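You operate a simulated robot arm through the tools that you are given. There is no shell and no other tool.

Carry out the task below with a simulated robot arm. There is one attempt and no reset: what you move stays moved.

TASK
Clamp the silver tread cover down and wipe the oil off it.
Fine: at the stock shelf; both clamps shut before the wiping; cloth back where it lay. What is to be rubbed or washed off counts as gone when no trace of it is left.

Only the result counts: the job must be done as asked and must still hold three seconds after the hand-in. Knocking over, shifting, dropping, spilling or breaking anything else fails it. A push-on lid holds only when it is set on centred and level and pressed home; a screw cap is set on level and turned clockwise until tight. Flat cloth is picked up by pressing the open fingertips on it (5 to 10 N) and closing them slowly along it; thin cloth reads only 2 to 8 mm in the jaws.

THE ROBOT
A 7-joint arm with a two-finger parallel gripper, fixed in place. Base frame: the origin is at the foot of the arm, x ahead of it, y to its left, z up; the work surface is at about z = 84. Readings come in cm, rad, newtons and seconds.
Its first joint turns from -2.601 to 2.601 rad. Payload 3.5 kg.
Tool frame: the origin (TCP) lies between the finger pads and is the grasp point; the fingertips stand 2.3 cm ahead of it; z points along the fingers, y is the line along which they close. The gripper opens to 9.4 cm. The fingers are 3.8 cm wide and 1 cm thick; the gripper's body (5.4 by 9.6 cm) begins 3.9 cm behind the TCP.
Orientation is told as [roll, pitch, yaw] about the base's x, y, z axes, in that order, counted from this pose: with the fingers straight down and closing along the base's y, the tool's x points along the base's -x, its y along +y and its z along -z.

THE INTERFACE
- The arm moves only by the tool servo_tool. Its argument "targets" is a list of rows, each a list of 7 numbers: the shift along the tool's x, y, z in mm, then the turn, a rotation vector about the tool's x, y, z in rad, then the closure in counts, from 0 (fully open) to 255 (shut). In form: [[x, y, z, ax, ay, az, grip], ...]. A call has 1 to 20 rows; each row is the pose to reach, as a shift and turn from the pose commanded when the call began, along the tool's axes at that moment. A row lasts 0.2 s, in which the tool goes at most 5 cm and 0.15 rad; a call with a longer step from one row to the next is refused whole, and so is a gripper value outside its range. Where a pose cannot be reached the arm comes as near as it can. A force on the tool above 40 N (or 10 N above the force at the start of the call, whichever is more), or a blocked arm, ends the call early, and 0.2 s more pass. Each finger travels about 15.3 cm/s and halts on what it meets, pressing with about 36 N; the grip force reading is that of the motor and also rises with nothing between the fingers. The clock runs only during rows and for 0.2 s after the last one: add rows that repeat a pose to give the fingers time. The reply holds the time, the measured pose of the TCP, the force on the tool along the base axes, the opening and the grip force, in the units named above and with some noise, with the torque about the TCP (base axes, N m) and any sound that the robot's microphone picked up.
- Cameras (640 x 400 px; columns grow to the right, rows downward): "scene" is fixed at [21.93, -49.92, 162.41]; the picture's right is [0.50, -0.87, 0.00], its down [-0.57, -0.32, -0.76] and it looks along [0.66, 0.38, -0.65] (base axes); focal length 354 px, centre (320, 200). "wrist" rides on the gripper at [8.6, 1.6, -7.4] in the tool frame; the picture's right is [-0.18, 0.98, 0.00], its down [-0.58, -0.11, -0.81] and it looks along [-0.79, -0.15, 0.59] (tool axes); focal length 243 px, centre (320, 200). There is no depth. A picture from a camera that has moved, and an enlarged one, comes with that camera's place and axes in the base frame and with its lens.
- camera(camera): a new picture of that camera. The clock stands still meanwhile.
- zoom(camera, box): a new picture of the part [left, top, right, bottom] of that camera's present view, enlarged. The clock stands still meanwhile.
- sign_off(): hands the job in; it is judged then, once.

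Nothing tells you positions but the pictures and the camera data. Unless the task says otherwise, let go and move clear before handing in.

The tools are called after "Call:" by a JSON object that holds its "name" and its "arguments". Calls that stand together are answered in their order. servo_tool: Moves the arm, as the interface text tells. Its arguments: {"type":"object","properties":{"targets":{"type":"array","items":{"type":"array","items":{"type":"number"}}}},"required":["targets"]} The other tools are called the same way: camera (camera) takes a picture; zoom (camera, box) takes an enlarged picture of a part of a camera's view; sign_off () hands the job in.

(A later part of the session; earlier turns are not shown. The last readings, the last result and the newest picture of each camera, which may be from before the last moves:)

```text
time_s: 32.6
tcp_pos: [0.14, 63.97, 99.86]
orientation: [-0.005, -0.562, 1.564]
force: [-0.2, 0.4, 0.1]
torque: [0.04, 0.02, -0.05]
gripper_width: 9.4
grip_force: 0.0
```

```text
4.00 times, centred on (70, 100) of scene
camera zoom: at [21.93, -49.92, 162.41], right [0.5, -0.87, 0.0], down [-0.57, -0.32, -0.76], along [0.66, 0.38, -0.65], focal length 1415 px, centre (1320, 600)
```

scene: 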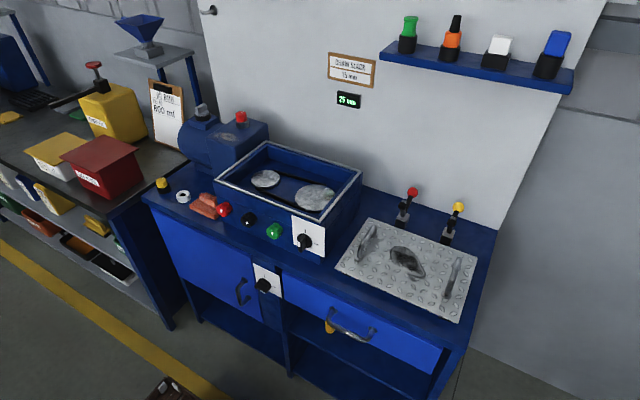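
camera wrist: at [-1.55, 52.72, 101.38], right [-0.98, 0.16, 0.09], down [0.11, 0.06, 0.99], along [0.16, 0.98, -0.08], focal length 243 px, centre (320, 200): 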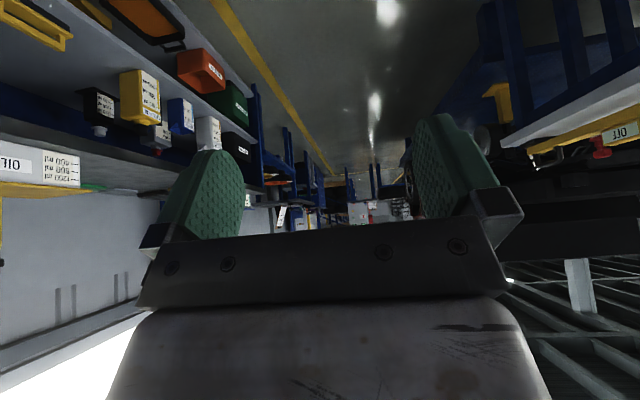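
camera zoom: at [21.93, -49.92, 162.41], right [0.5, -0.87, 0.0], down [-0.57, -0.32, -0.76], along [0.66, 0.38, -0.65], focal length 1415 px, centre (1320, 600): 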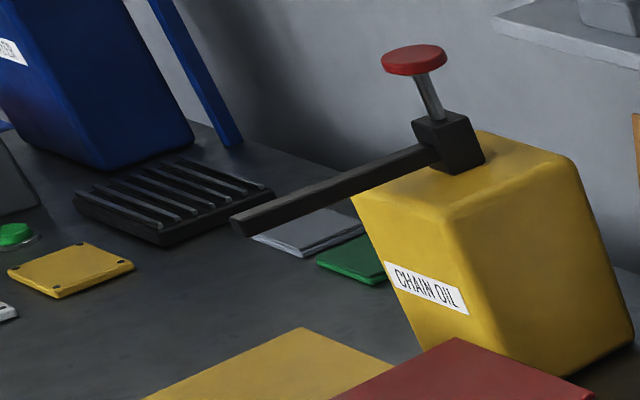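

The yellow item on the low shelf is a brush, so the salmon piece is the cloth, and the tread cover on the blue bench is the only one. I'll swing back to the front now.

Call:
{"name": "servo_tool", "arguments": {"targets": [[3.6, -19.3, -2.3, 0.0159, 0, 0.0254, 0], [9.3, -51.1, -5.8, 0.0425, 0, 0.0678, 0], [13.7, -95.6, -8.6, 0.0797, 0, 0.1271, 0], [20.7, -139.7, -13, 0.1169, 0, 0.1864, 0], [30.2, -183, -19, 0.154, 0, 0.2457, 0], [42.4, -225.5, -26.6, 0.1912, 0, 0.305, 0], [57, -266.8, -35.7, 0.2284, 0, 0.3643, 0], [74, -306.8, -46.4, 0.2656, 0, 0.4236, 0], [93.4, -345.4, -58.5, 0.3028, 0, 0.4829, 0], [115, -382.2, -72.1, 0.34, 0, 0.5422, 0], [138.7, -417.2, -87, 0.3772, 0, 0.6015, 0], [164.4, -450.1, -103.1, 0.4143, 0, 0.6608, 0], [192, -480.8, -120.4, 0.4515, 0, 0.7201, 0], [221.4, -509.2, -138.8, 0.4887, 0, 0.7794, 0], [252.3, -535, -158.2, 0.5259, 0, 0.8387, 0], [284.7, -558.3, -178.5, 0.5631, 0, 0.898, 0], [318.5, -578.8, -199.7, 0.6003, 0, 0.9573, 0], [353.4, -596.5, -221.6, 0.6374, 0, 1.0166, 0], [389.2, -611.3, -244, 0.6746, 0, 1.0759, 0], [420.6, -621.5, -263.7, 0.7065, 0, 1.1268, 0]]}}

Call:
{"name": "zoom", "arguments": {"camera": "wrist", "box": [240, 20, 560, 220]}}

```text
time_s: 36.8
tcp_pos: [61.89, 13.84, 100.06]
orientation: [0.001, -0.564, 0.231]
force: [0.4, -0.4, -0.1]
torque: [-0.02, 0.0, -0.02]
gripper_width: 9.42
grip_force: 0.1
```

```text
2.00 times, centred on (400, 120) of wrist
camera zoom: at [50.41, 12.87, 101.7], right [-0.07, 0.99, 0.1], down [0.08, -0.09, 0.99], along [0.99, 0.08, -0.08], focal length 485 px, centre (160, 360)
```

zoom: 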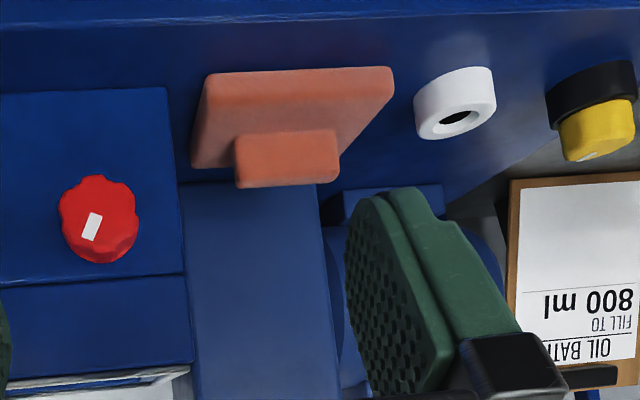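

The cloth pad spans about x 76–83 and y 20–31, with a raised fold running along y. Next I want a side view of the clamps, so I'll first level the tool at a safe spot.

Call:
{"name": "servo_tool", "arguments": {"targets": [[0, 0, 0, 0, 0.08, 0, 0], [5, 0, 8, 0, 0.18, 0, 0], [10, 0, 16, 0, 0.28, 0, 0], [15, 0, 24, 0, 0.38, 0, 0], [18, 0, 30, 0, 0.48, 0, 0], [18, 0, 30, 0, 0.564, 0, 0], [18, 0, 30, 0, 0.564, 0, 0]]}}

```text
time_s: 38.4
tcp_pos: [61.77, 13.99, 96.53]
orientation: [0.001, 0.003, 0.232]
force: [-0.6, 0.0, 0.4]
torque: [-0.01, 0.0, -0.02]
gripper_width: 9.36
grip_force: 0.1
```

The tool is level. Now I'll move beside the clamps, between the tray box and the cover, and turn so the camera looks sideways along -y.

Call:
{"name": "servo_tool", "arguments": {"targets": [[1, -20, -3, 0, 0, 0.08, 0], [3, -55, -7, 0, 0, 0.2, 0], [5, -90, -11, 0, 0, 0.32, 0], [6, -122, -15, 0, 0, 0.44, 0], [5, -160, -22, 0, 0, 0.56, 0], [3, -196, -30, 0, 0, 0.68, 0], [1, -232, -38, 0, 0, 0.8, 0], [0, -267, -45, 0, 0, 0.92, 0], [-20, -297, -55, 0, 0, 1.04, 0], [-41, -326, -65, 0, 0, 1.16, 0], [-62, -354, -75, 0, 0, 1.28, 0], [-98, -362, -75, 0, 0, 1.4, 0], [-134, -370, -75, 0, 0, 1.52, 0], [-170, -377, -75, 0, 0, 1.64, 0], [-206, -385, -75, 0, 0, 1.74, 0], [-242, -393, -75, 0, 0, 1.8, 0], [-265, -398, -75, 0, 0, 1.8, 0], [-277, -400, -75, 0, 0, 1.8, 0]]}}

Call:
{"name": "camera", "arguments": {"camera": "wrist"}}

Call:
{"name": "camera", "arguments": {"camera": "scene"}}

```text
time_s: 40.5
tcp_pos: [71.15, -14.95, 102.27]
orientation: [-0.004, 0.025, -0.836]
force: [-8.1, 4.6, 6.8]
torque: [0.26, -0.16, 0.41]
gripper_width: 9.28
grip_force: 0.0
stopped in row 10: the force on the tool passed its limit at 67 N (the readings are from after the stop); the commanded pose is now the measured one
```

```text
taken
camera wrist: at [66.72, -7.63, 109.87], right [0.85, 0.52, -0.01], down [0.33, -0.52, 0.79], along [0.41, -0.68, -0.61], focal length 243 px, centre (320, 200)
```

wrist: 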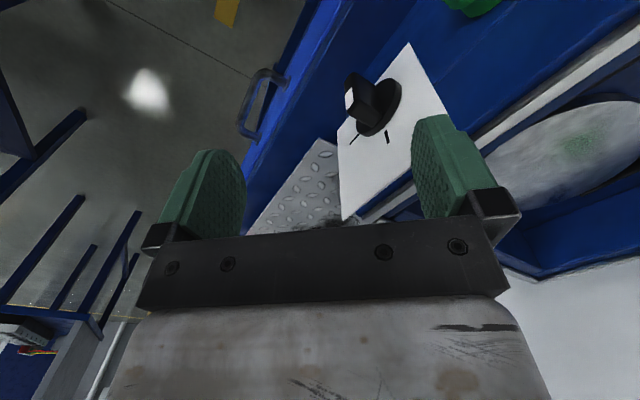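

```text
taken
```

scene: 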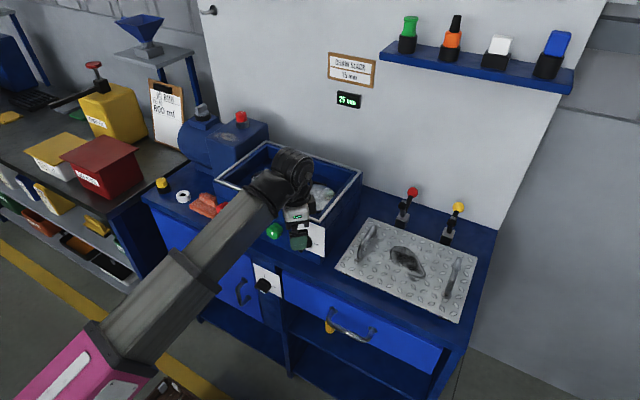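

A fingertip touched the front top edge of the tray box, which triangulates to z ≈ 101 and reaches y ≈ -20, taller than I estimated. The box looks unmoved. I'll back off, rise, and route above and beside it.

Call:
{"name": "servo_tool", "arguments": {"targets": [[15, -10, -4, 0, 0, 0, 0], [34, -23, -10, 0, 0, 0.1, 0], [36, -24, -10, 0, 0, 0.22, 0], [36, -24, -20, 0, 0, 0.34, 0], [36, -24, -40, 0, 0, 0.46, 0], [35, -24, -67, 0, 0, 0.58, 0], [35, -24, -67, 0, 0, 0.58, 0]]}}

Call:
{"name": "camera", "arguments": {"camera": "scene"}}

```text
time_s: 42.1
tcp_pos: [67.54, -14.11, 109.08]
orientation: [-0.006, 0.012, -1.419]
force: [0.2, 0.2, -0.5]
torque: [-0.01, -0.01, 0.04]
gripper_width: 9.38
grip_force: 0.1
```

```text
taken
```

scene: 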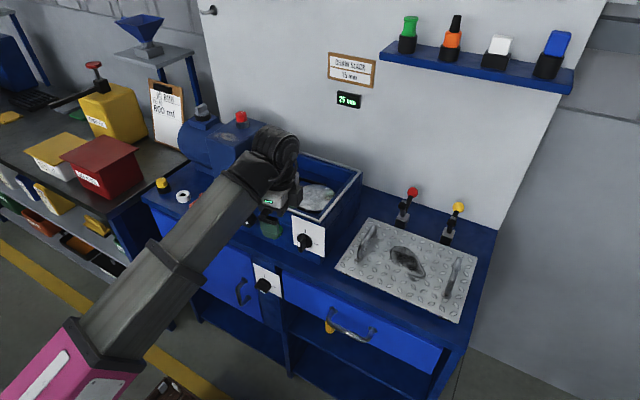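

Clear, and nothing has moved. I'll go on to the side-view spot above the gap beside the box.

Call:
{"name": "servo_tool", "arguments": {"targets": [[-20, 8, -3, 0, 0, 0.03, 0], [-50, 22, -6, 0, 0, 0.08, 0], [-80, 36, -8, 0, 0, 0.12, 0], [-108, 49, -9, 0, 0, 0.15, 0], [-110, 85, -8, 0, 0, 0.15, 0], [-112, 125, -7, 0, 0, 0.15, 0], [-114, 165, -6, 0, 0, 0.15, 0], [-116, 205, -5, 0, 0, 0.15, 0], [-118, 235, -4, 0, 0, 0.15, 0], [-118, 250, -4, 0, 0, 0.15, 0], [-118, 250, -4, 0, 0, 0.15, 0]]}}

Call:
{"name": "camera", "arguments": {"camera": "wrist"}}

Call:
{"name": "camera", "arguments": {"camera": "scene"}}

```text
time_s: 44.5
tcp_pos: [93.6, -22.05, 108.72]
orientation: [-0.021, 0.014, -1.567]
force: [-0.6, -0.1, -0.2]
torque: [0.0, 0.04, 0.01]
gripper_width: 9.38
grip_force: 0.1
```

```text
taken
camera wrist: at [95.46, -13.56, 116.27], right [0.98, -0.18, -0.02], down [-0.09, -0.59, 0.8], along [-0.16, -0.78, -0.6], focal length 243 px, centre (320, 200)
```

wrist: 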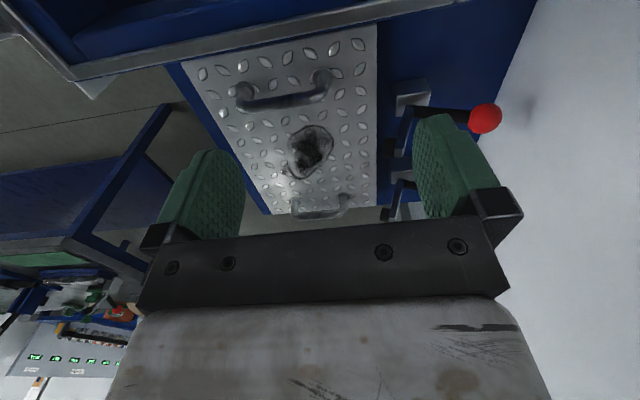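

```text
taken
```

scene: 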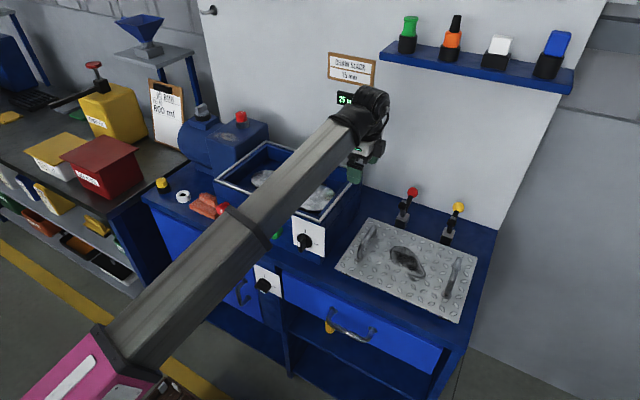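

Call:
{"name": "zoom", "arguments": {"camera": "wrist", "box": [360, 70, 520, 230]}}

Call:
{"name": "zoom", "arguments": {"camera": "wrist", "box": [180, 20, 400, 230]}}

```text
2.50 times, centred on (440, 150) of wrist
camera zoom: at [95.46, -13.56, 116.27], right [0.98, -0.18, -0.02], down [-0.09, -0.59, 0.8], along [-0.16, -0.78, -0.6], focal length 606 px, centre (20, 325)
```

zoom: 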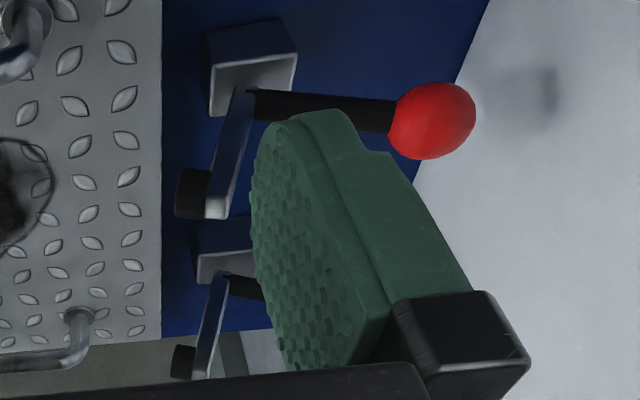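

```text
1.90 times, centred on (290, 125) of wrist
camera zoom: at [95.46, -13.56, 116.27], right [0.98, -0.18, -0.02], down [-0.09, -0.59, 0.8], along [-0.16, -0.78, -0.6], focal length 462 px, centre (377, 343)
```

zoom: 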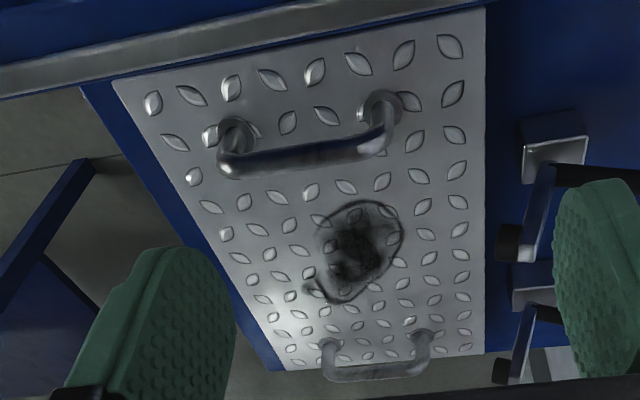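

The side view shows each clamp as a rigid L: the bar stands about 72° up at x ≈ 100–103 (tip z ≈ 96.5) and the lever leans back to the knob. Closed, the pad will land near x ≈ 95.5, on the cover, which ends at x ≈ 99. I'll push the red bar forward and down with closed fingertips placed in the V behind it, starting by turning to yaw 0 near it.

Call:
{"name": "servo_tool", "arguments": {"targets": [[-5, -2, 3, 0, 0, -0.1, 100], [-14, -3, 7, 0, 0, -0.23, 200], [-23, -4, 11, 0, 0, -0.36, 255], [-33, -5, 15, 0, 0, -0.49, 255], [-43, -6, 19, 0, 0, -0.62, 255], [-53, -8, 23, 0, 0, -0.75, 255], [-63, -10, 27, 0, 0, -0.88, 255], [-73, -12, 31, 0, 0, -1.01, 255], [-83, -13, 35, 0, 0, -1.14, 255], [-93, -14, 40, 0, 0, -1.27, 255], [-100, -15, 45, 0, 0, -1.4, 255], [-105, -16, 47, 0, 0, -1.5, 255], [-105, -16, 47, 0, 0, -1.567, 255], [-105, -16, 47, 0, 0, -1.567, 255]]}}

Call:
{"name": "camera", "arguments": {"camera": "scene"}}

Call:
{"name": "camera", "arguments": {"camera": "wrist"}}

```text
time_s: 47.5
tcp_pos: [92.11, -32.42, 103.96]
orientation: [0.014, 0.018, 0.001]
force: [-0.7, 0.7, 0.1]
torque: [0.01, 0.04, -0.01]
gripper_width: 0.0
grip_force: 36.3
```

```text
taken
```

scene: 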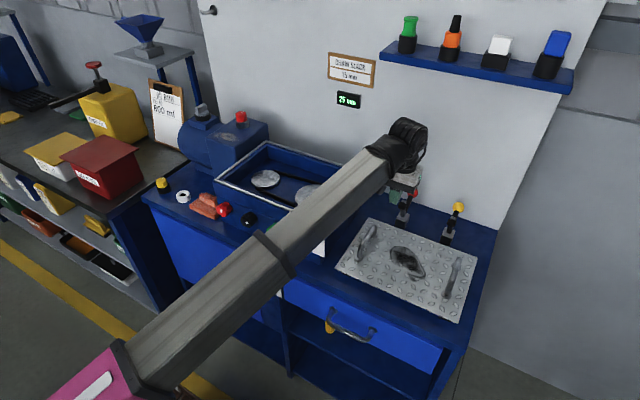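

```text
taken
camera wrist: at [83.66, -30.91, 111.64], right [0.18, 0.98, 0.01], down [0.6, -0.12, 0.79], along [0.78, -0.14, -0.61], focal length 243 px, centre (320, 200)
```

wrist: 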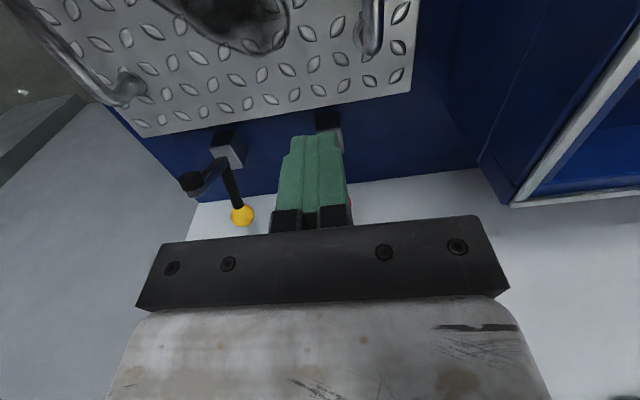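

I'm in front of the red clamp. Next I'll move over the bar tip at safe height into position behind it.

Call:
{"name": "servo_tool", "arguments": {"targets": [[-15, 0, 5, 0, 0, 0, 255], [-35, 0, 12, 0, 0, 0, 255], [-60, -1, 20, 0, 0, 0, 255], [-85, -1, 22, 0, 0, 0, 255], [-105, -1, 22, 0, 0, 0, 255], [-118, -1, 22, 0, 0, 0, 255], [-118, -1, 22, 0, 0, 0, 255]]}}

Call:
{"name": "camera", "arguments": {"camera": "scene"}}

Call:
{"name": "camera", "arguments": {"camera": "wrist"}}

```text
time_s: 49.1
tcp_pos: [103.82, -32.4, 101.47]
orientation: [0.013, 0.019, 0.0]
force: [0.1, 0.4, -0.1]
torque: [0.04, 0.02, 0.0]
gripper_width: 0.0
grip_force: 36.3
```

```text
taken
```

scene: 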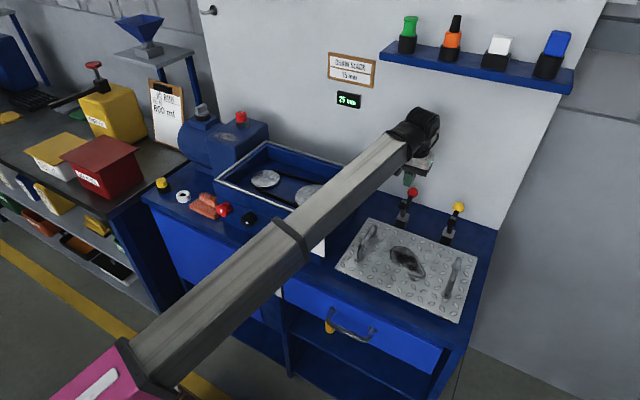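

```text
taken
camera wrist: at [95.39, -30.92, 109.12], right [0.18, 0.98, 0.01], down [0.6, -0.12, 0.79], along [0.78, -0.14, -0.61], focal length 243 px, centre (320, 200)
```

wrist: 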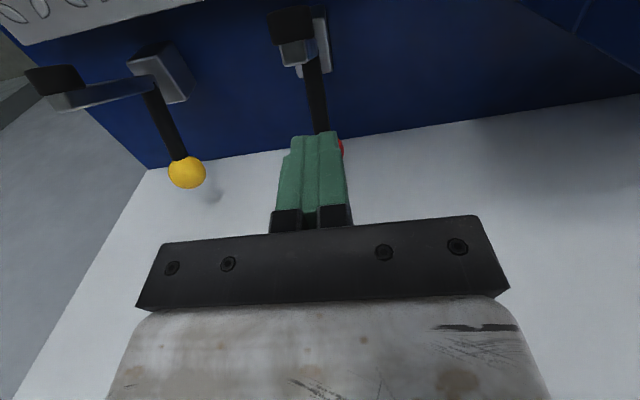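

The tool reaches there pointing straight down, and the fingertips sit between the bar and the knob. I'll shift 1 cm back and lower into the V while watching the force.

Call:
{"name": "servo_tool", "arguments": {"targets": [[-10, -2, 5, 0, 0, 0, 255], [-12, -3, 15, 0, 0, 0, 255], [-12, -3, 27, 0, 0, 0, 255], [-12, -3, 39, 0, 0, 0, 255], [-12, -3, 50, 0, 0, 0, 255], [-12, -3, 54, 0, 0, 0, 255], [-12, -3, 54, 0, 0, 0, 255]]}}

Call:
{"name": "zoom", "arguments": {"camera": "wrist", "box": [200, 0, 440, 200]}}

Call:
{"name": "zoom", "arguments": {"camera": "scene", "box": [370, 150, 490, 250]}}

```text
time_s: 50.7
tcp_pos: [104.95, -32.57, 96.25]
orientation: [0.014, 0.02, 0.0]
force: [0.3, 0.6, -0.3]
torque: [0.0, 0.04, -0.04]
gripper_width: 0.0
grip_force: 35.9
```

```text
2.00 times, centred on (320, 100) of wrist
camera zoom: at [96.52, -31.12, 103.78], right [0.18, 0.98, 0.01], down [0.6, -0.12, 0.79], along [0.78, -0.14, -0.61], focal length 485 px, centre (320, 400)
```

zoom: 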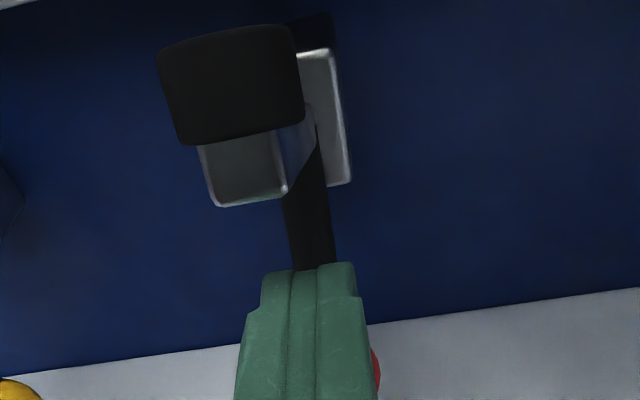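

```text
4.00 times, centred on (430, 200) of scene
camera zoom: at [21.93, -49.92, 162.41], right [0.5, -0.87, 0.0], down [-0.57, -0.32, -0.76], along [0.66, 0.38, -0.65], focal length 1415 px, centre (-120, 200)
```

zoom: 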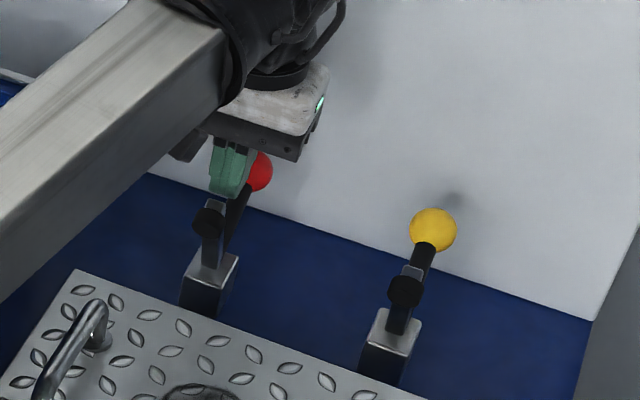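

The fingers are correctly seated behind the bar. I'll tilt the tool slightly outward so the gripper body stays clear of the rising knob, then pull forward along the first part of the arc.

Call:
{"name": "servo_tool", "arguments": {"targets": [[0, -3, -3, 0, -0.08, 0, 255], [0, -3, -7, 0, -0.16, 0, 255], [0, -3, -10, 0, -0.25, 0, 255], [10.5, -3, -10, 0, -0.25, 0, 255], [17.5, -3, -9.5, 0, -0.25, 0, 255], [24.5, -3, -8.5, 0, -0.25, 0, 255], [30.5, -3, -7.5, 0, -0.25, 0, 255], [38.5, -3, -4.5, 0, -0.25, 0, 255], [46.5, -3, -1.5, 0, -0.25, 0, 255], [46.5, -3, -1.5, 0, -0.25, 0, 255]]}}

Call:
{"name": "zoom", "arguments": {"camera": "scene", "box": [370, 150, 490, 250]}}

Call:
{"name": "zoom", "arguments": {"camera": "wrist", "box": [200, 0, 440, 200]}}

```text
time_s: 52.9
tcp_pos: [100.3, -32.97, 96.47]
orientation: [0.013, -0.229, -0.003]
force: [0.0, 0.2, -0.1]
torque: [0.01, 0.0, -0.01]
gripper_width: 0.02
grip_force: 35.3
```

```text
4.00 times, centred on (430, 200) of scene
camera zoom: at [21.93, -49.92, 162.41], right [0.5, -0.87, 0.0], down [-0.57, -0.32, -0.76], along [0.66, 0.38, -0.65], focal length 1415 px, centre (-120, 200)
```

zoom: 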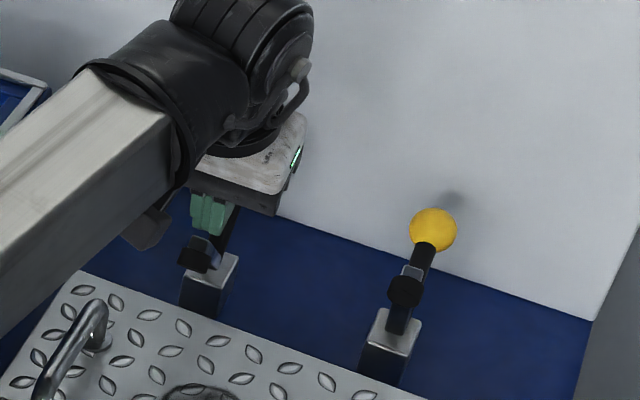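

```text
2.00 times, centred on (320, 100) of wrist
camera zoom: at [90.17, -31.43, 101.62], right [0.18, 0.98, 0.06], down [0.38, -0.12, 0.92], along [0.91, -0.14, -0.4], focal length 485 px, centre (320, 400)
```

zoom: 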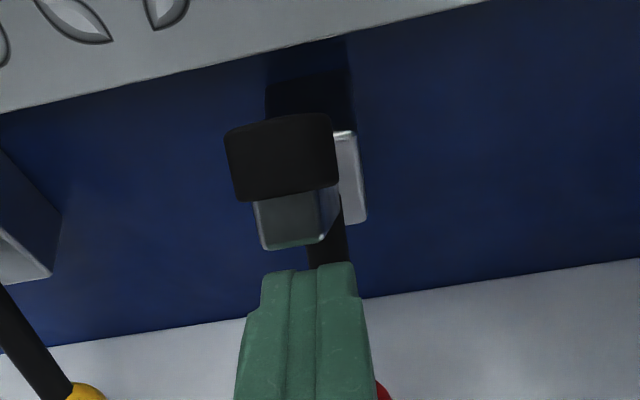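

The bar is rotating down easily with almost no resistance. I'll continue along the rest of the arc.

Call:
{"name": "servo_tool", "arguments": {"targets": [[8.1, 0, 4, 0, 0, 0, 255], [15.8, 0, 8.3, 0, 0, 0, 255], [22.7, 0, 13.9, 0, 0, 0, 255], [29.5, 0, 20.6, 0, 0, 0, 255], [35.2, 0, 27.4, 0, 0, 0, 255], [40.1, 0, 35.6, 0, 0, 0, 255], [40.1, 0, 35.6, 0, 0, 0, 255]]}}

Call:
{"name": "zoom", "arguments": {"camera": "scene", "box": [370, 150, 490, 250]}}

Call:
{"name": "zoom", "arguments": {"camera": "wrist", "box": [200, 0, 440, 200]}}

```text
time_s: 54.5
tcp_pos: [97.21, -33.04, 92.17]
orientation: [0.013, -0.234, -0.002]
force: [-2.7, 0.3, 16.6]
torque: [-0.02, -0.77, 0.05]
gripper_width: 0.0
grip_force: 35.4
```

```text
4.00 times, centred on (430, 200) of scene
camera zoom: at [21.93, -49.92, 162.41], right [0.5, -0.87, 0.0], down [-0.57, -0.32, -0.76], along [0.66, 0.38, -0.65], focal length 1415 px, centre (-120, 200)
```

zoom: 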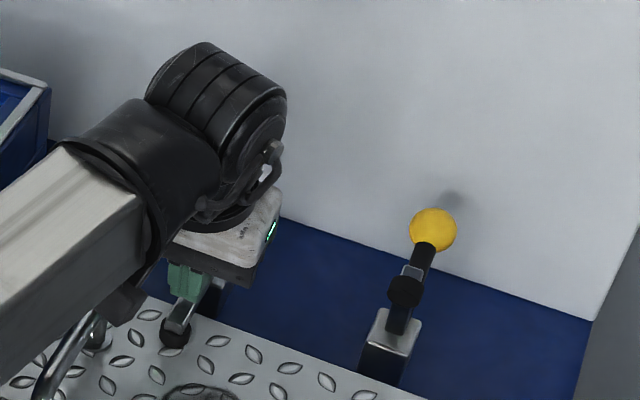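

```text
2.00 times, centred on (320, 100) of wrist
camera zoom: at [87.15, -31.5, 97.46], right [0.18, 0.98, 0.06], down [0.38, -0.12, 0.92], along [0.91, -0.14, -0.39], focal length 485 px, centre (320, 400)
```

zoom: 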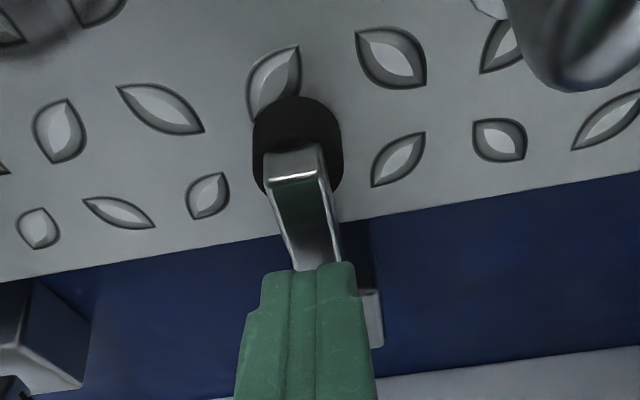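

The pad now appears to be on the cover, with about 17 N of reaction. I'll press a bit further to make sure it is fully shut.

Call:
{"name": "servo_tool", "arguments": {"targets": [[0.5, 0, 2, 0, 0, 0, 255], [1, 0, 4, 0, 0, 0, 255], [1, 0, 6, 0, 0, 0, 255], [1, 0, 6, 0, 0, 0, 255]]}}

Call:
{"name": "zoom", "arguments": {"camera": "wrist", "box": [200, 0, 440, 200]}}

```text
time_s: 55.0
tcp_pos: [97.3, -32.96, 92.11]
orientation: [0.016, -0.236, -0.005]
force: [-4.2, 1.3, 12.0]
torque: [-0.12, -0.66, 0.1]
gripper_width: 0.02
grip_force: 35.8
stopped in row 2: the force on the tool passed its limit at 42 N (the readings are from after the stop); the commanded pose is now the measured one
```

```text
2.00 times, centred on (320, 100) of wrist
camera zoom: at [87.12, -31.51, 97.35], right [0.18, 0.98, 0.06], down [0.38, -0.12, 0.92], along [0.91, -0.14, -0.39], focal length 485 px, centre (320, 400)
```

zoom: 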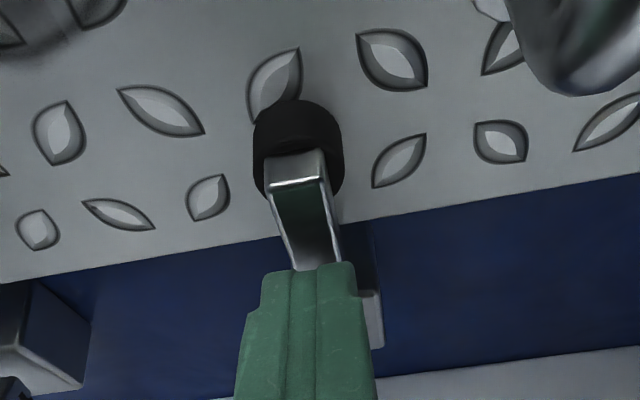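

It reached a hard stop with no further travel, so the red clamp is down. I'll withdraw along the tool axis and check that it stays shut.

Call:
{"name": "servo_tool", "arguments": {"targets": [[1, 0, -8, 0, 0, 0, 255], [3, 0, -25, 0, 0, 0, 255], [6, 0, -50, 0, 0, 0, 255], [10, 0, -80, 0, 0, 0, 255], [10, 0, -100, 0, 0, 0, 255], [10, 0, -100, 0, 0, 0, 255]]}}

Call:
{"name": "camera", "arguments": {"camera": "wrist"}}

Call:
{"name": "zoom", "arguments": {"camera": "scene", "box": [370, 150, 490, 250]}}

```text
time_s: 56.5
tcp_pos: [93.93, -33.21, 101.49]
orientation: [0.014, -0.236, -0.003]
force: [1.1, -0.9, -0.6]
torque: [0.03, 0.0, 0.0]
gripper_width: 0.01
grip_force: 35.4
```

```text
taken
camera wrist: at [83.87, -31.72, 106.85], right [0.18, 0.98, 0.06], down [0.38, -0.12, 0.92], along [0.91, -0.14, -0.39], focal length 243 px, centre (320, 200)
```

wrist: 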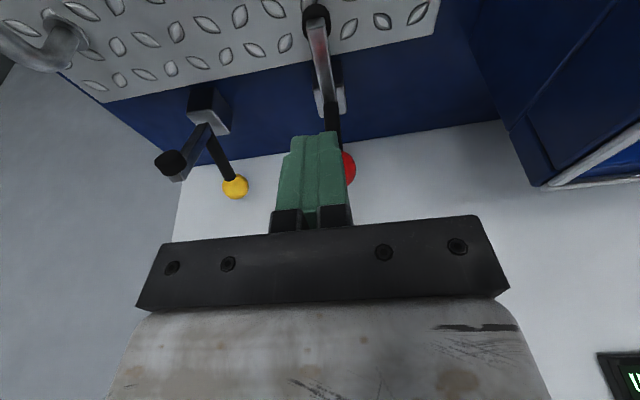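

```text
4.00 times, centred on (430, 200) of scene
camera zoom: at [21.93, -49.92, 162.41], right [0.5, -0.87, 0.0], down [-0.57, -0.32, -0.76], along [0.66, 0.38, -0.65], focal length 1415 px, centre (-120, 200)
```

zoom: 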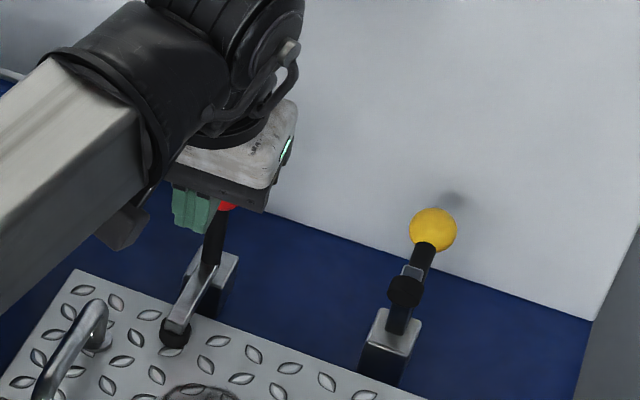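

The red clamp is shut, with its bar on the cover and the lever upright. Now I'll do the same for the yellow clamp, going sideways first and then over its bar.

Call:
{"name": "servo_tool", "arguments": {"targets": [[0, -25, 0, 0, 0, 0, 255], [0, -60, 0, 0, 0, 0, 255], [0, -100, 0, 0, 0, 0, 255], [0, -127, 0, 0, 0, 0, 255], [-15, -134, 3.6, 0, 0, 0, 255], [-40, -134, 9.6, 0, 0, 0, 255], [-70, -134, 16.8, 0, 0, 0, 255], [-95, -134, 22.8, 0, 0, 0, 255], [-107, -134, 25.7, 0, 0, 0, 255], [-107, -134, 25.7, 0, 0, 0, 255]]}}

Call:
{"name": "camera", "arguments": {"camera": "wrist"}}

Call:
{"name": "zoom", "arguments": {"camera": "scene", "box": [370, 150, 490, 250]}}

```text
time_s: 58.6
tcp_pos: [105.02, -46.64, 101.29]
orientation: [0.014, -0.236, -0.003]
force: [-0.9, 0.1, -0.3]
torque: [0.02, -0.02, 0.01]
gripper_width: 0.0
grip_force: 35.7
```

```text
taken
camera wrist: at [94.92, -45.21, 106.54], right [0.18, 0.98, 0.06], down [0.38, -0.12, 0.92], along [0.91, -0.14, -0.39], focal length 243 px, centre (320, 200)
```

wrist: 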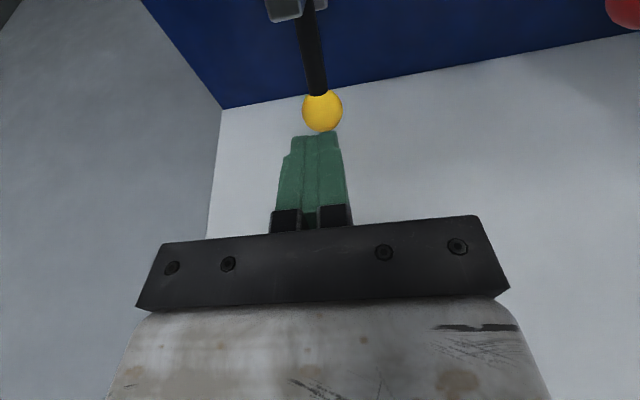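

```text
4.00 times, centred on (430, 200) of scene
camera zoom: at [21.93, -49.92, 162.41], right [0.5, -0.87, 0.0], down [-0.57, -0.32, -0.76], along [0.66, 0.38, -0.65], focal length 1415 px, centre (-120, 200)
```

zoom: 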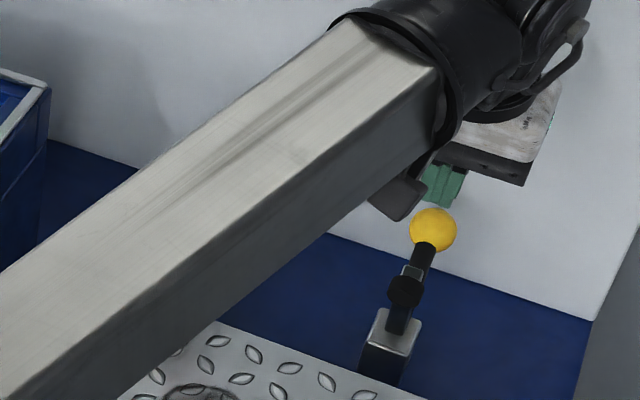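

The yellow clamp is within reach. I'll lower behind its bar as before and check.

Call:
{"name": "servo_tool", "arguments": {"targets": [[2, 0, 8, 0, 0, 0, 255], [5.3, 0, 19.2, 0, 0, 0, 255], [8, 0, 30, 0, 0, 0, 255], [10.1, 0, 39.1, 0, 0, 0, 255], [10.1, 0, 39.1, 0, 0, 0, 255]]}}

Call:
{"name": "zoom", "arguments": {"camera": "wrist", "box": [200, 0, 440, 200]}}

Call:
{"name": "zoom", "arguments": {"camera": "scene", "box": [370, 150, 490, 250]}}

```text
time_s: 59.9
tcp_pos: [104.85, -46.64, 97.32]
orientation: [0.015, -0.236, -0.003]
force: [1.0, 0.6, 0.1]
torque: [-0.01, 0.0, 0.02]
gripper_width: 0.0
grip_force: 36.2
```

```text
2.00 times, centred on (320, 100) of wrist
camera zoom: at [94.79, -45.14, 102.6], right [0.18, 0.98, 0.06], down [0.38, -0.12, 0.92], along [0.91, -0.14, -0.39], focal length 485 px, centre (320, 400)
```

zoom: 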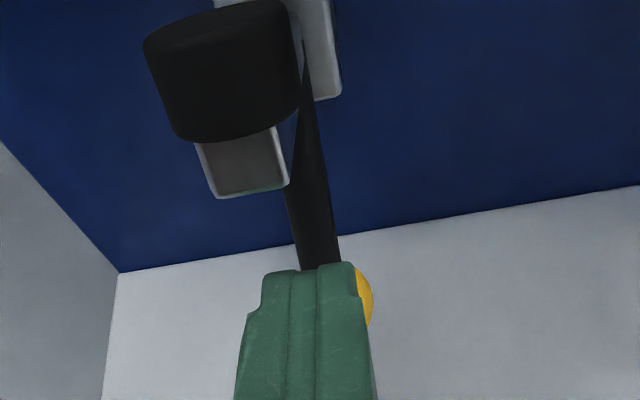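

```text
4.00 times, centred on (430, 200) of scene
camera zoom: at [21.93, -49.92, 162.41], right [0.5, -0.87, 0.0], down [-0.57, -0.32, -0.76], along [0.66, 0.38, -0.65], focal length 1415 px, centre (-120, 200)
```

zoom: 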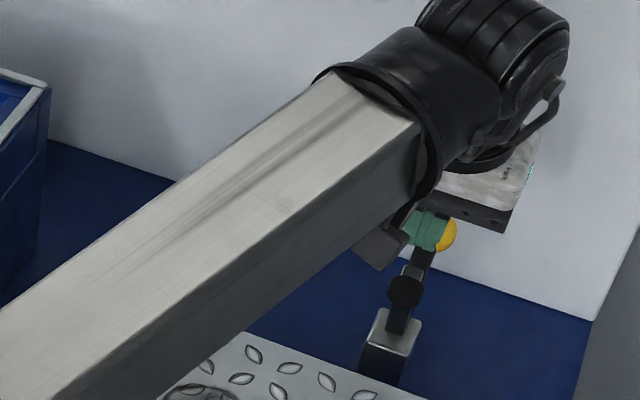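

The fingers are properly behind the yellow bar. I'll pull it through the full arc now.

Call:
{"name": "servo_tool", "arguments": {"targets": [[9.4, -2, -1.5, 0, 0, 0, 255], [16.3, -2, -2.7, 0, 0, 0, 255], [23.4, -2, -3.4, 0, 0, 0, 255], [29.4, -2, -3.8, 0, 0, 0, 255], [37.9, -2, -2.7, 0, 0, 0, 255], [46.3, -2, -2.2, 0, 0, 0, 255], [54.4, -2, 1.5, 0, 0, 0, 255], [62, -2, 5.8, 0, 0, 0, 255], [69, -2, 11.3, 0, 0, 0, 255], [75.8, -2, 18, 0, 0, 0, 255], [81.5, -2, 24.8, 0, 0, 0, 255], [86.5, -2, 32.4, 0, 0, 0, 255], [86.5, -2, 32.4, 0, 0, 0, 255]]}}

Call:
{"name": "zoom", "arguments": {"camera": "wrist", "box": [200, 0, 440, 200]}}

Call:
{"name": "zoom", "arguments": {"camera": "scene", "box": [370, 150, 490, 250]}}

```text
time_s: 62.6
tcp_pos: [97.32, -46.57, 92.19]
orientation: [0.014, -0.236, -0.002]
force: [-1.1, 0.4, 5.2]
torque: [0.0, -0.24, -0.01]
gripper_width: 0.01
grip_force: 35.9
```

```text
2.00 times, centred on (320, 100) of wrist
camera zoom: at [87.16, -45.04, 97.46], right [0.18, 0.98, 0.06], down [0.38, -0.12, 0.92], along [0.91, -0.14, -0.39], focal length 485 px, centre (320, 400)
```

zoom: 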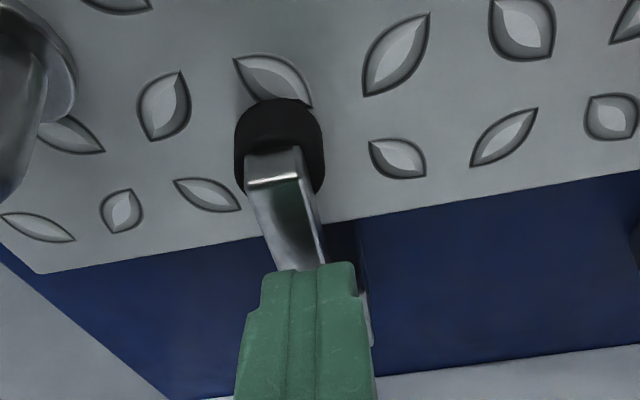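

```text
4.00 times, centred on (430, 200) of scene
camera zoom: at [21.93, -49.92, 162.41], right [0.5, -0.87, 0.0], down [-0.57, -0.32, -0.76], along [0.66, 0.38, -0.65], focal length 1415 px, centre (-120, 200)
```

zoom: 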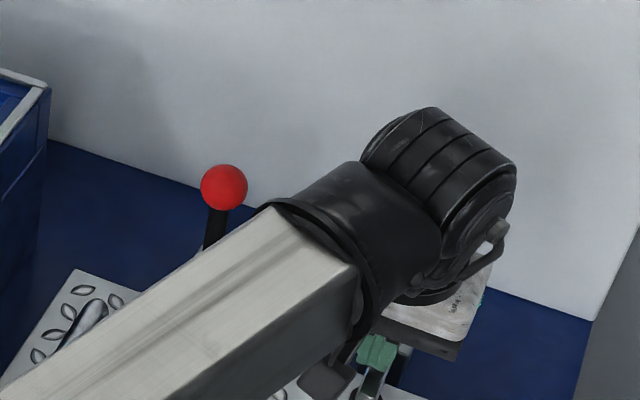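

The yellow bar is down with light contact. I'll press a few millimetres more until I feel the hard stop.

Call:
{"name": "servo_tool", "arguments": {"targets": [[0.3, 0, 1.2, 0, 0, 0, 255], [0.6, 0, 2.4, 0, 0, 0, 255], [0.9, 0, 3.6, 0, 0, 0, 255], [1.2, 0, 4.8, 0, 0, 0, 255], [1.2, 0, 4.8, 0, 0, 0, 255]]}}

Call:
{"name": "zoom", "arguments": {"camera": "wrist", "box": [200, 0, 440, 200]}}

```text
time_s: 63.5
tcp_pos: [97.26, -46.57, 92.09]
orientation: [0.013, -0.239, -0.003]
force: [-3.2, 2.4, 12.2]
torque: [-0.2, -0.62, 0.09]
gripper_width: 0.01
grip_force: 35.4
stopped in row 4: the force on the tool passed its limit at 42 N (the readings are from after the stop); the commanded pose is now the measured one
```

```text
2.00 times, centred on (320, 100) of wrist
camera zoom: at [87.14, -45.07, 97.31], right [0.18, 0.98, 0.06], down [0.37, -0.12, 0.92], along [0.91, -0.14, -0.39], focal length 485 px, centre (320, 400)
```

zoom: 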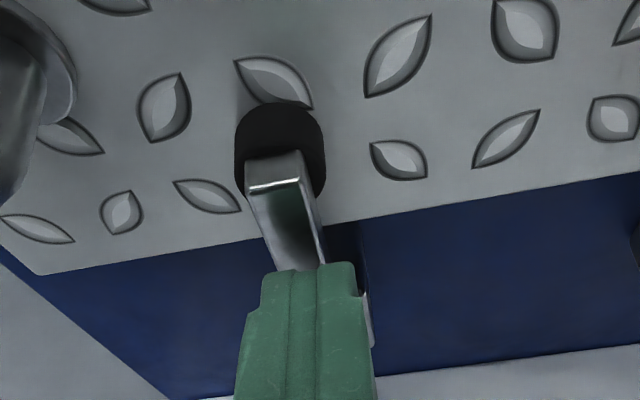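

I've hit the hard stop, so I'll withdraw and inspect both clamps.

Call:
{"name": "servo_tool", "arguments": {"targets": [[1, 0, -8, 0, 0, 0, 255], [3, 0, -25, 0, 0, 0, 255], [6, 0, -50, 0, 0, 0, 255], [10, 0, -80, 0, 0, 0, 255], [20, 20, -105, 0, 0, 0, 255], [45, 50, -110, 0, 0.05, 0, 255], [80, 70, -110, 0, 0.12, 0, 255], [110, 70, -100, 0, 0.2, 0, 255], [140, 70, -95, 0, 0.236, 0, 255], [150, 70, -92, 0, 0.236, 0, 255], [150, 70, -92, 0, 0.236, 0, 255]]}}

Call:
{"name": "camera", "arguments": {"camera": "wrist"}}

Call:
{"name": "zoom", "arguments": {"camera": "scene", "box": [330, 160, 500, 330]}}

```text
time_s: 65.9
tcp_pos: [80.39, -39.64, 97.45]
orientation: [0.012, -0.002, 0.0]
force: [-1.5, -0.4, 0.0]
torque: [0.02, -0.01, 0.05]
gripper_width: 0.0
grip_force: 36.5
```

```text
taken
camera wrist: at [71.76, -38.1, 104.81], right [0.18, 0.98, 0.01], down [0.58, -0.12, 0.81], along [0.79, -0.14, -0.59], focal length 243 px, centre (320, 200)
```

wrist: 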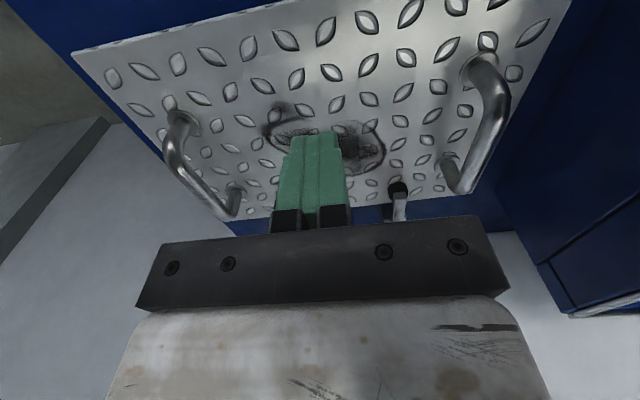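

```text
2.35 times, centred on (415, 245) of scene
camera zoom: at [21.93, -49.92, 162.41], right [0.5, -0.87, 0.0], down [-0.57, -0.32, -0.76], along [0.66, 0.38, -0.65], focal length 832 px, centre (96, 94)
```

zoom: 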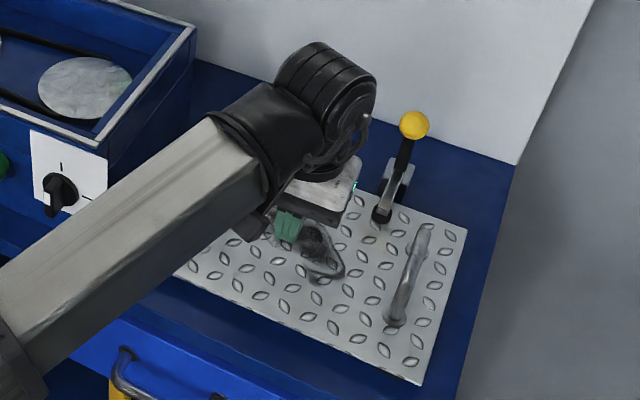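

Both clamps are shut, so now I'll get the cloth. I'll back out, swing in front of the box staying at x ≤ 66, and turn so the camera ends up on the +y side.

Call:
{"name": "servo_tool", "arguments": {"targets": [[15, 2, 0, 0, 0, 0, 255], [45, 8, 0, 0, 0, 0, 255], [85, 16, 0, 0, 0, 0, 255], [120, 24, 0, 0, 0, 0.05, 255], [150, 48, 0, 0, 0, 0.12, 255], [165, 90, 0, 0, 0, 0.2, 255], [175, 135, 0, 0, 0, 0.3, 255], [183, 182, 0, 0, 0, 0.4, 255], [190, 230, 0, 0, 0, 0.5, 255], [195, 278, 0, 0, 0, 0.6, 255], [200, 326, 0, 0, 0, 0.7, 255], [203, 374, 0, 0, 0, 0.8, 255], [203, 422, 0, 0, 0, 0.9, 255], [200, 470, 0, 0, 0, 1.0, 255], [196, 518, 0, 0, 0, 1.1, 255], [190, 565, -5, 0, 0, 1.2, 255], [185, 612, -12, 0, 0, 1.3, 200], [178, 658, -20, 0, 0, 1.4, 100], [165, 704, -25, 0, 0, 1.5, 0], [150, 720, -25, 0, 0, 1.57, 0]]}}

Call:
{"name": "camera", "arguments": {"camera": "wrist"}}

Call:
{"name": "camera", "arguments": {"camera": "scene"}}

```text
time_s: 70.1
tcp_pos: [65.62, 32.26, 100.9]
orientation: [0.003, 0.014, -1.571]
force: [-0.2, 0.1, -0.3]
torque: [-0.01, 0.02, -0.01]
gripper_width: 9.39
grip_force: 0.1
```

```text
taken
camera wrist: at [67.19, 40.77, 108.41], right [0.98, -0.18, 0.0], down [-0.11, -0.59, 0.8], along [-0.15, -0.79, -0.6], focal length 243 px, centre (320, 200)
```

wrist: 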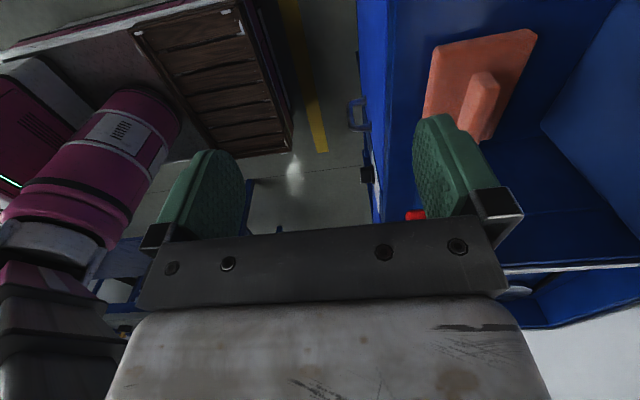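

```text
taken
```

scene: 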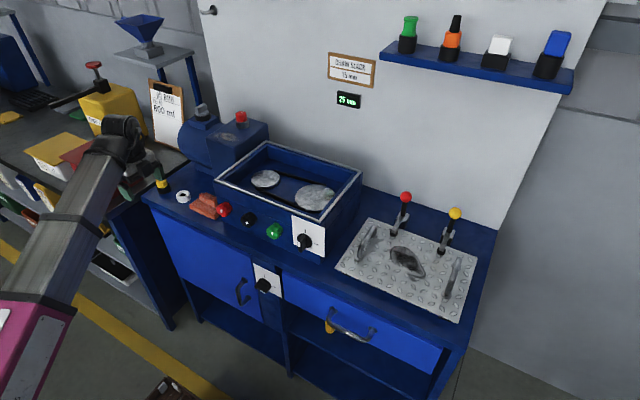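

I can see the cloth from above-left now, and both clamps remain shut in the scene view. I'll zoom in for measurements.

Call:
{"name": "zoom", "arguments": {"camera": "wrist", "box": [400, 10, 560, 150]}}

Call:
{"name": "zoom", "arguments": {"camera": "scene", "box": [170, 170, 250, 230]}}

Call:
{"name": "zoom", "arguments": {"camera": "scene", "box": [330, 170, 500, 330]}}

```text
2.86 times, centred on (480, 80) of wrist
camera zoom: at [67.19, 40.77, 108.41], right [0.98, -0.18, 0.0], down [-0.11, -0.59, 0.8], along [-0.15, -0.79, -0.6], focal length 693 px, centre (-137, 543)
```

zoom: 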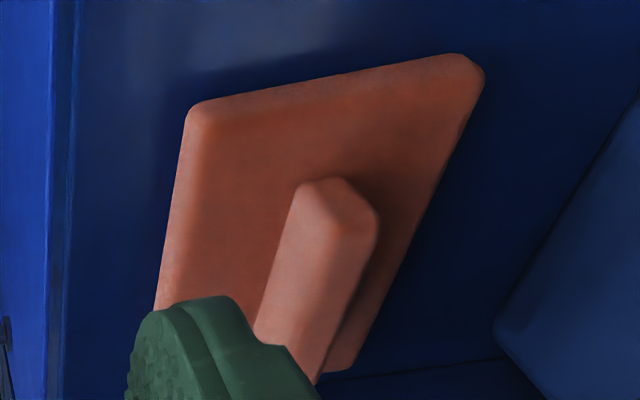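

```text
6.67 times, centred on (210, 200) of scene
camera zoom: at [21.93, -49.92, 162.41], right [0.5, -0.87, 0.0], down [-0.57, -0.32, -0.76], along [0.66, 0.38, -0.65], focal length 2358 px, centre (1053, 200)
```

zoom: 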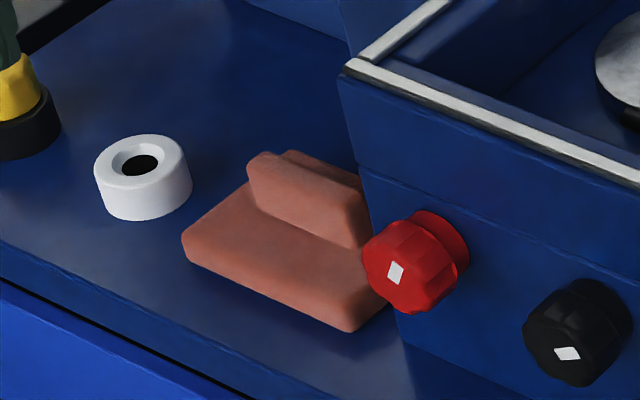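

```text
2.50 times, centred on (415, 250) of scene
camera zoom: at [21.93, -49.92, 162.41], right [0.5, -0.87, 0.0], down [-0.57, -0.32, -0.76], along [0.66, 0.38, -0.65], focal length 884 px, centre (82, 75)
```

zoom: 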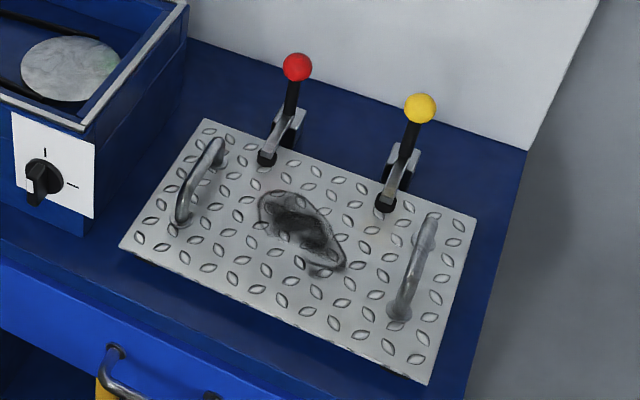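

Both clamps are confirmed shut. The cloth pad spans x ≈ 75–82.5 and y ≈ 19.3–30.5, with its fold near x ≈ 79.5 and y ≈ 22–28, about 2.3 cm high. I'll move closer over it for a better look.

Call:
{"name": "servo_tool", "arguments": {"targets": [[3, 20, 3, 0, 0, 0, 0], [6, 55, 8, 0, 0, 0, 0], [8, 95, 12, 0, 0, 0, 0], [8, 125, 14, 0, 0, 0, 0], [8, 137, 15, 0, 0, 0, 0], [8, 137, 15, 0, 0, 0, 0]]}}

Call:
{"name": "camera", "arguments": {"camera": "wrist"}}

Call:
{"name": "camera", "arguments": {"camera": "scene"}}

```text
time_s: 71.5
tcp_pos: [79.38, 32.94, 99.49]
orientation: [0.004, 0.013, -1.57]
force: [0.2, -1.0, -0.2]
torque: [0.04, 0.0, 0.01]
gripper_width: 9.4
grip_force: 0.1
```

```text
taken
camera wrist: at [81.02, 41.47, 107.04], right [0.98, -0.18, 0.0], down [-0.11, -0.59, 0.8], along [-0.15, -0.79, -0.6], focal length 243 px, centre (320, 200)
```

wrist: 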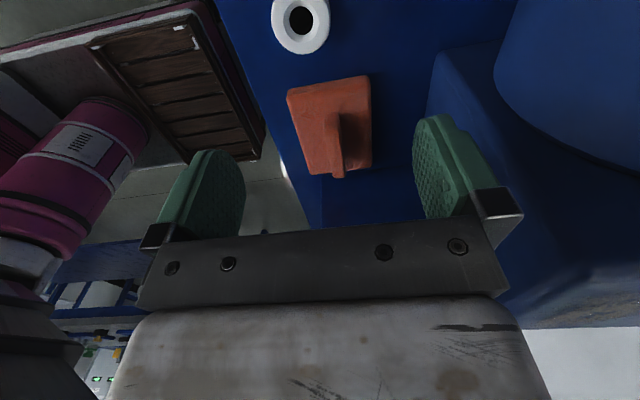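

```text
taken
```

scene: 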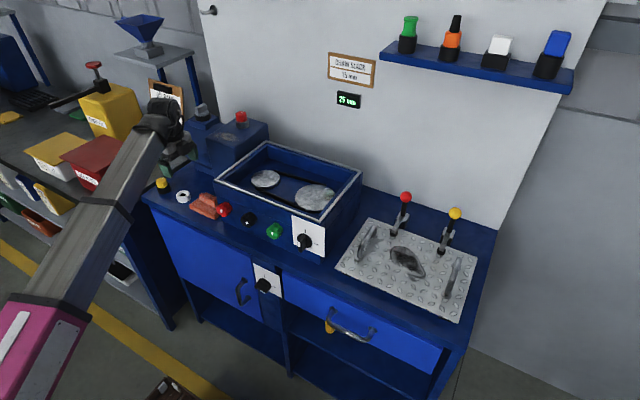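

Call:
{"name": "zoom", "arguments": {"camera": "wrist", "box": [260, 60, 400, 200]}}

```text
2.86 times, centred on (330, 130) of wrist
camera zoom: at [81.02, 41.47, 107.04], right [0.98, -0.18, 0.0], down [-0.11, -0.59, 0.8], along [-0.15, -0.79, -0.6], focal length 693 px, centre (291, 400)
```

zoom: 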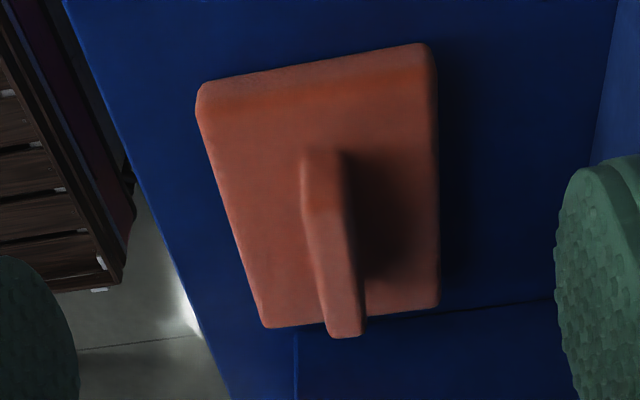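

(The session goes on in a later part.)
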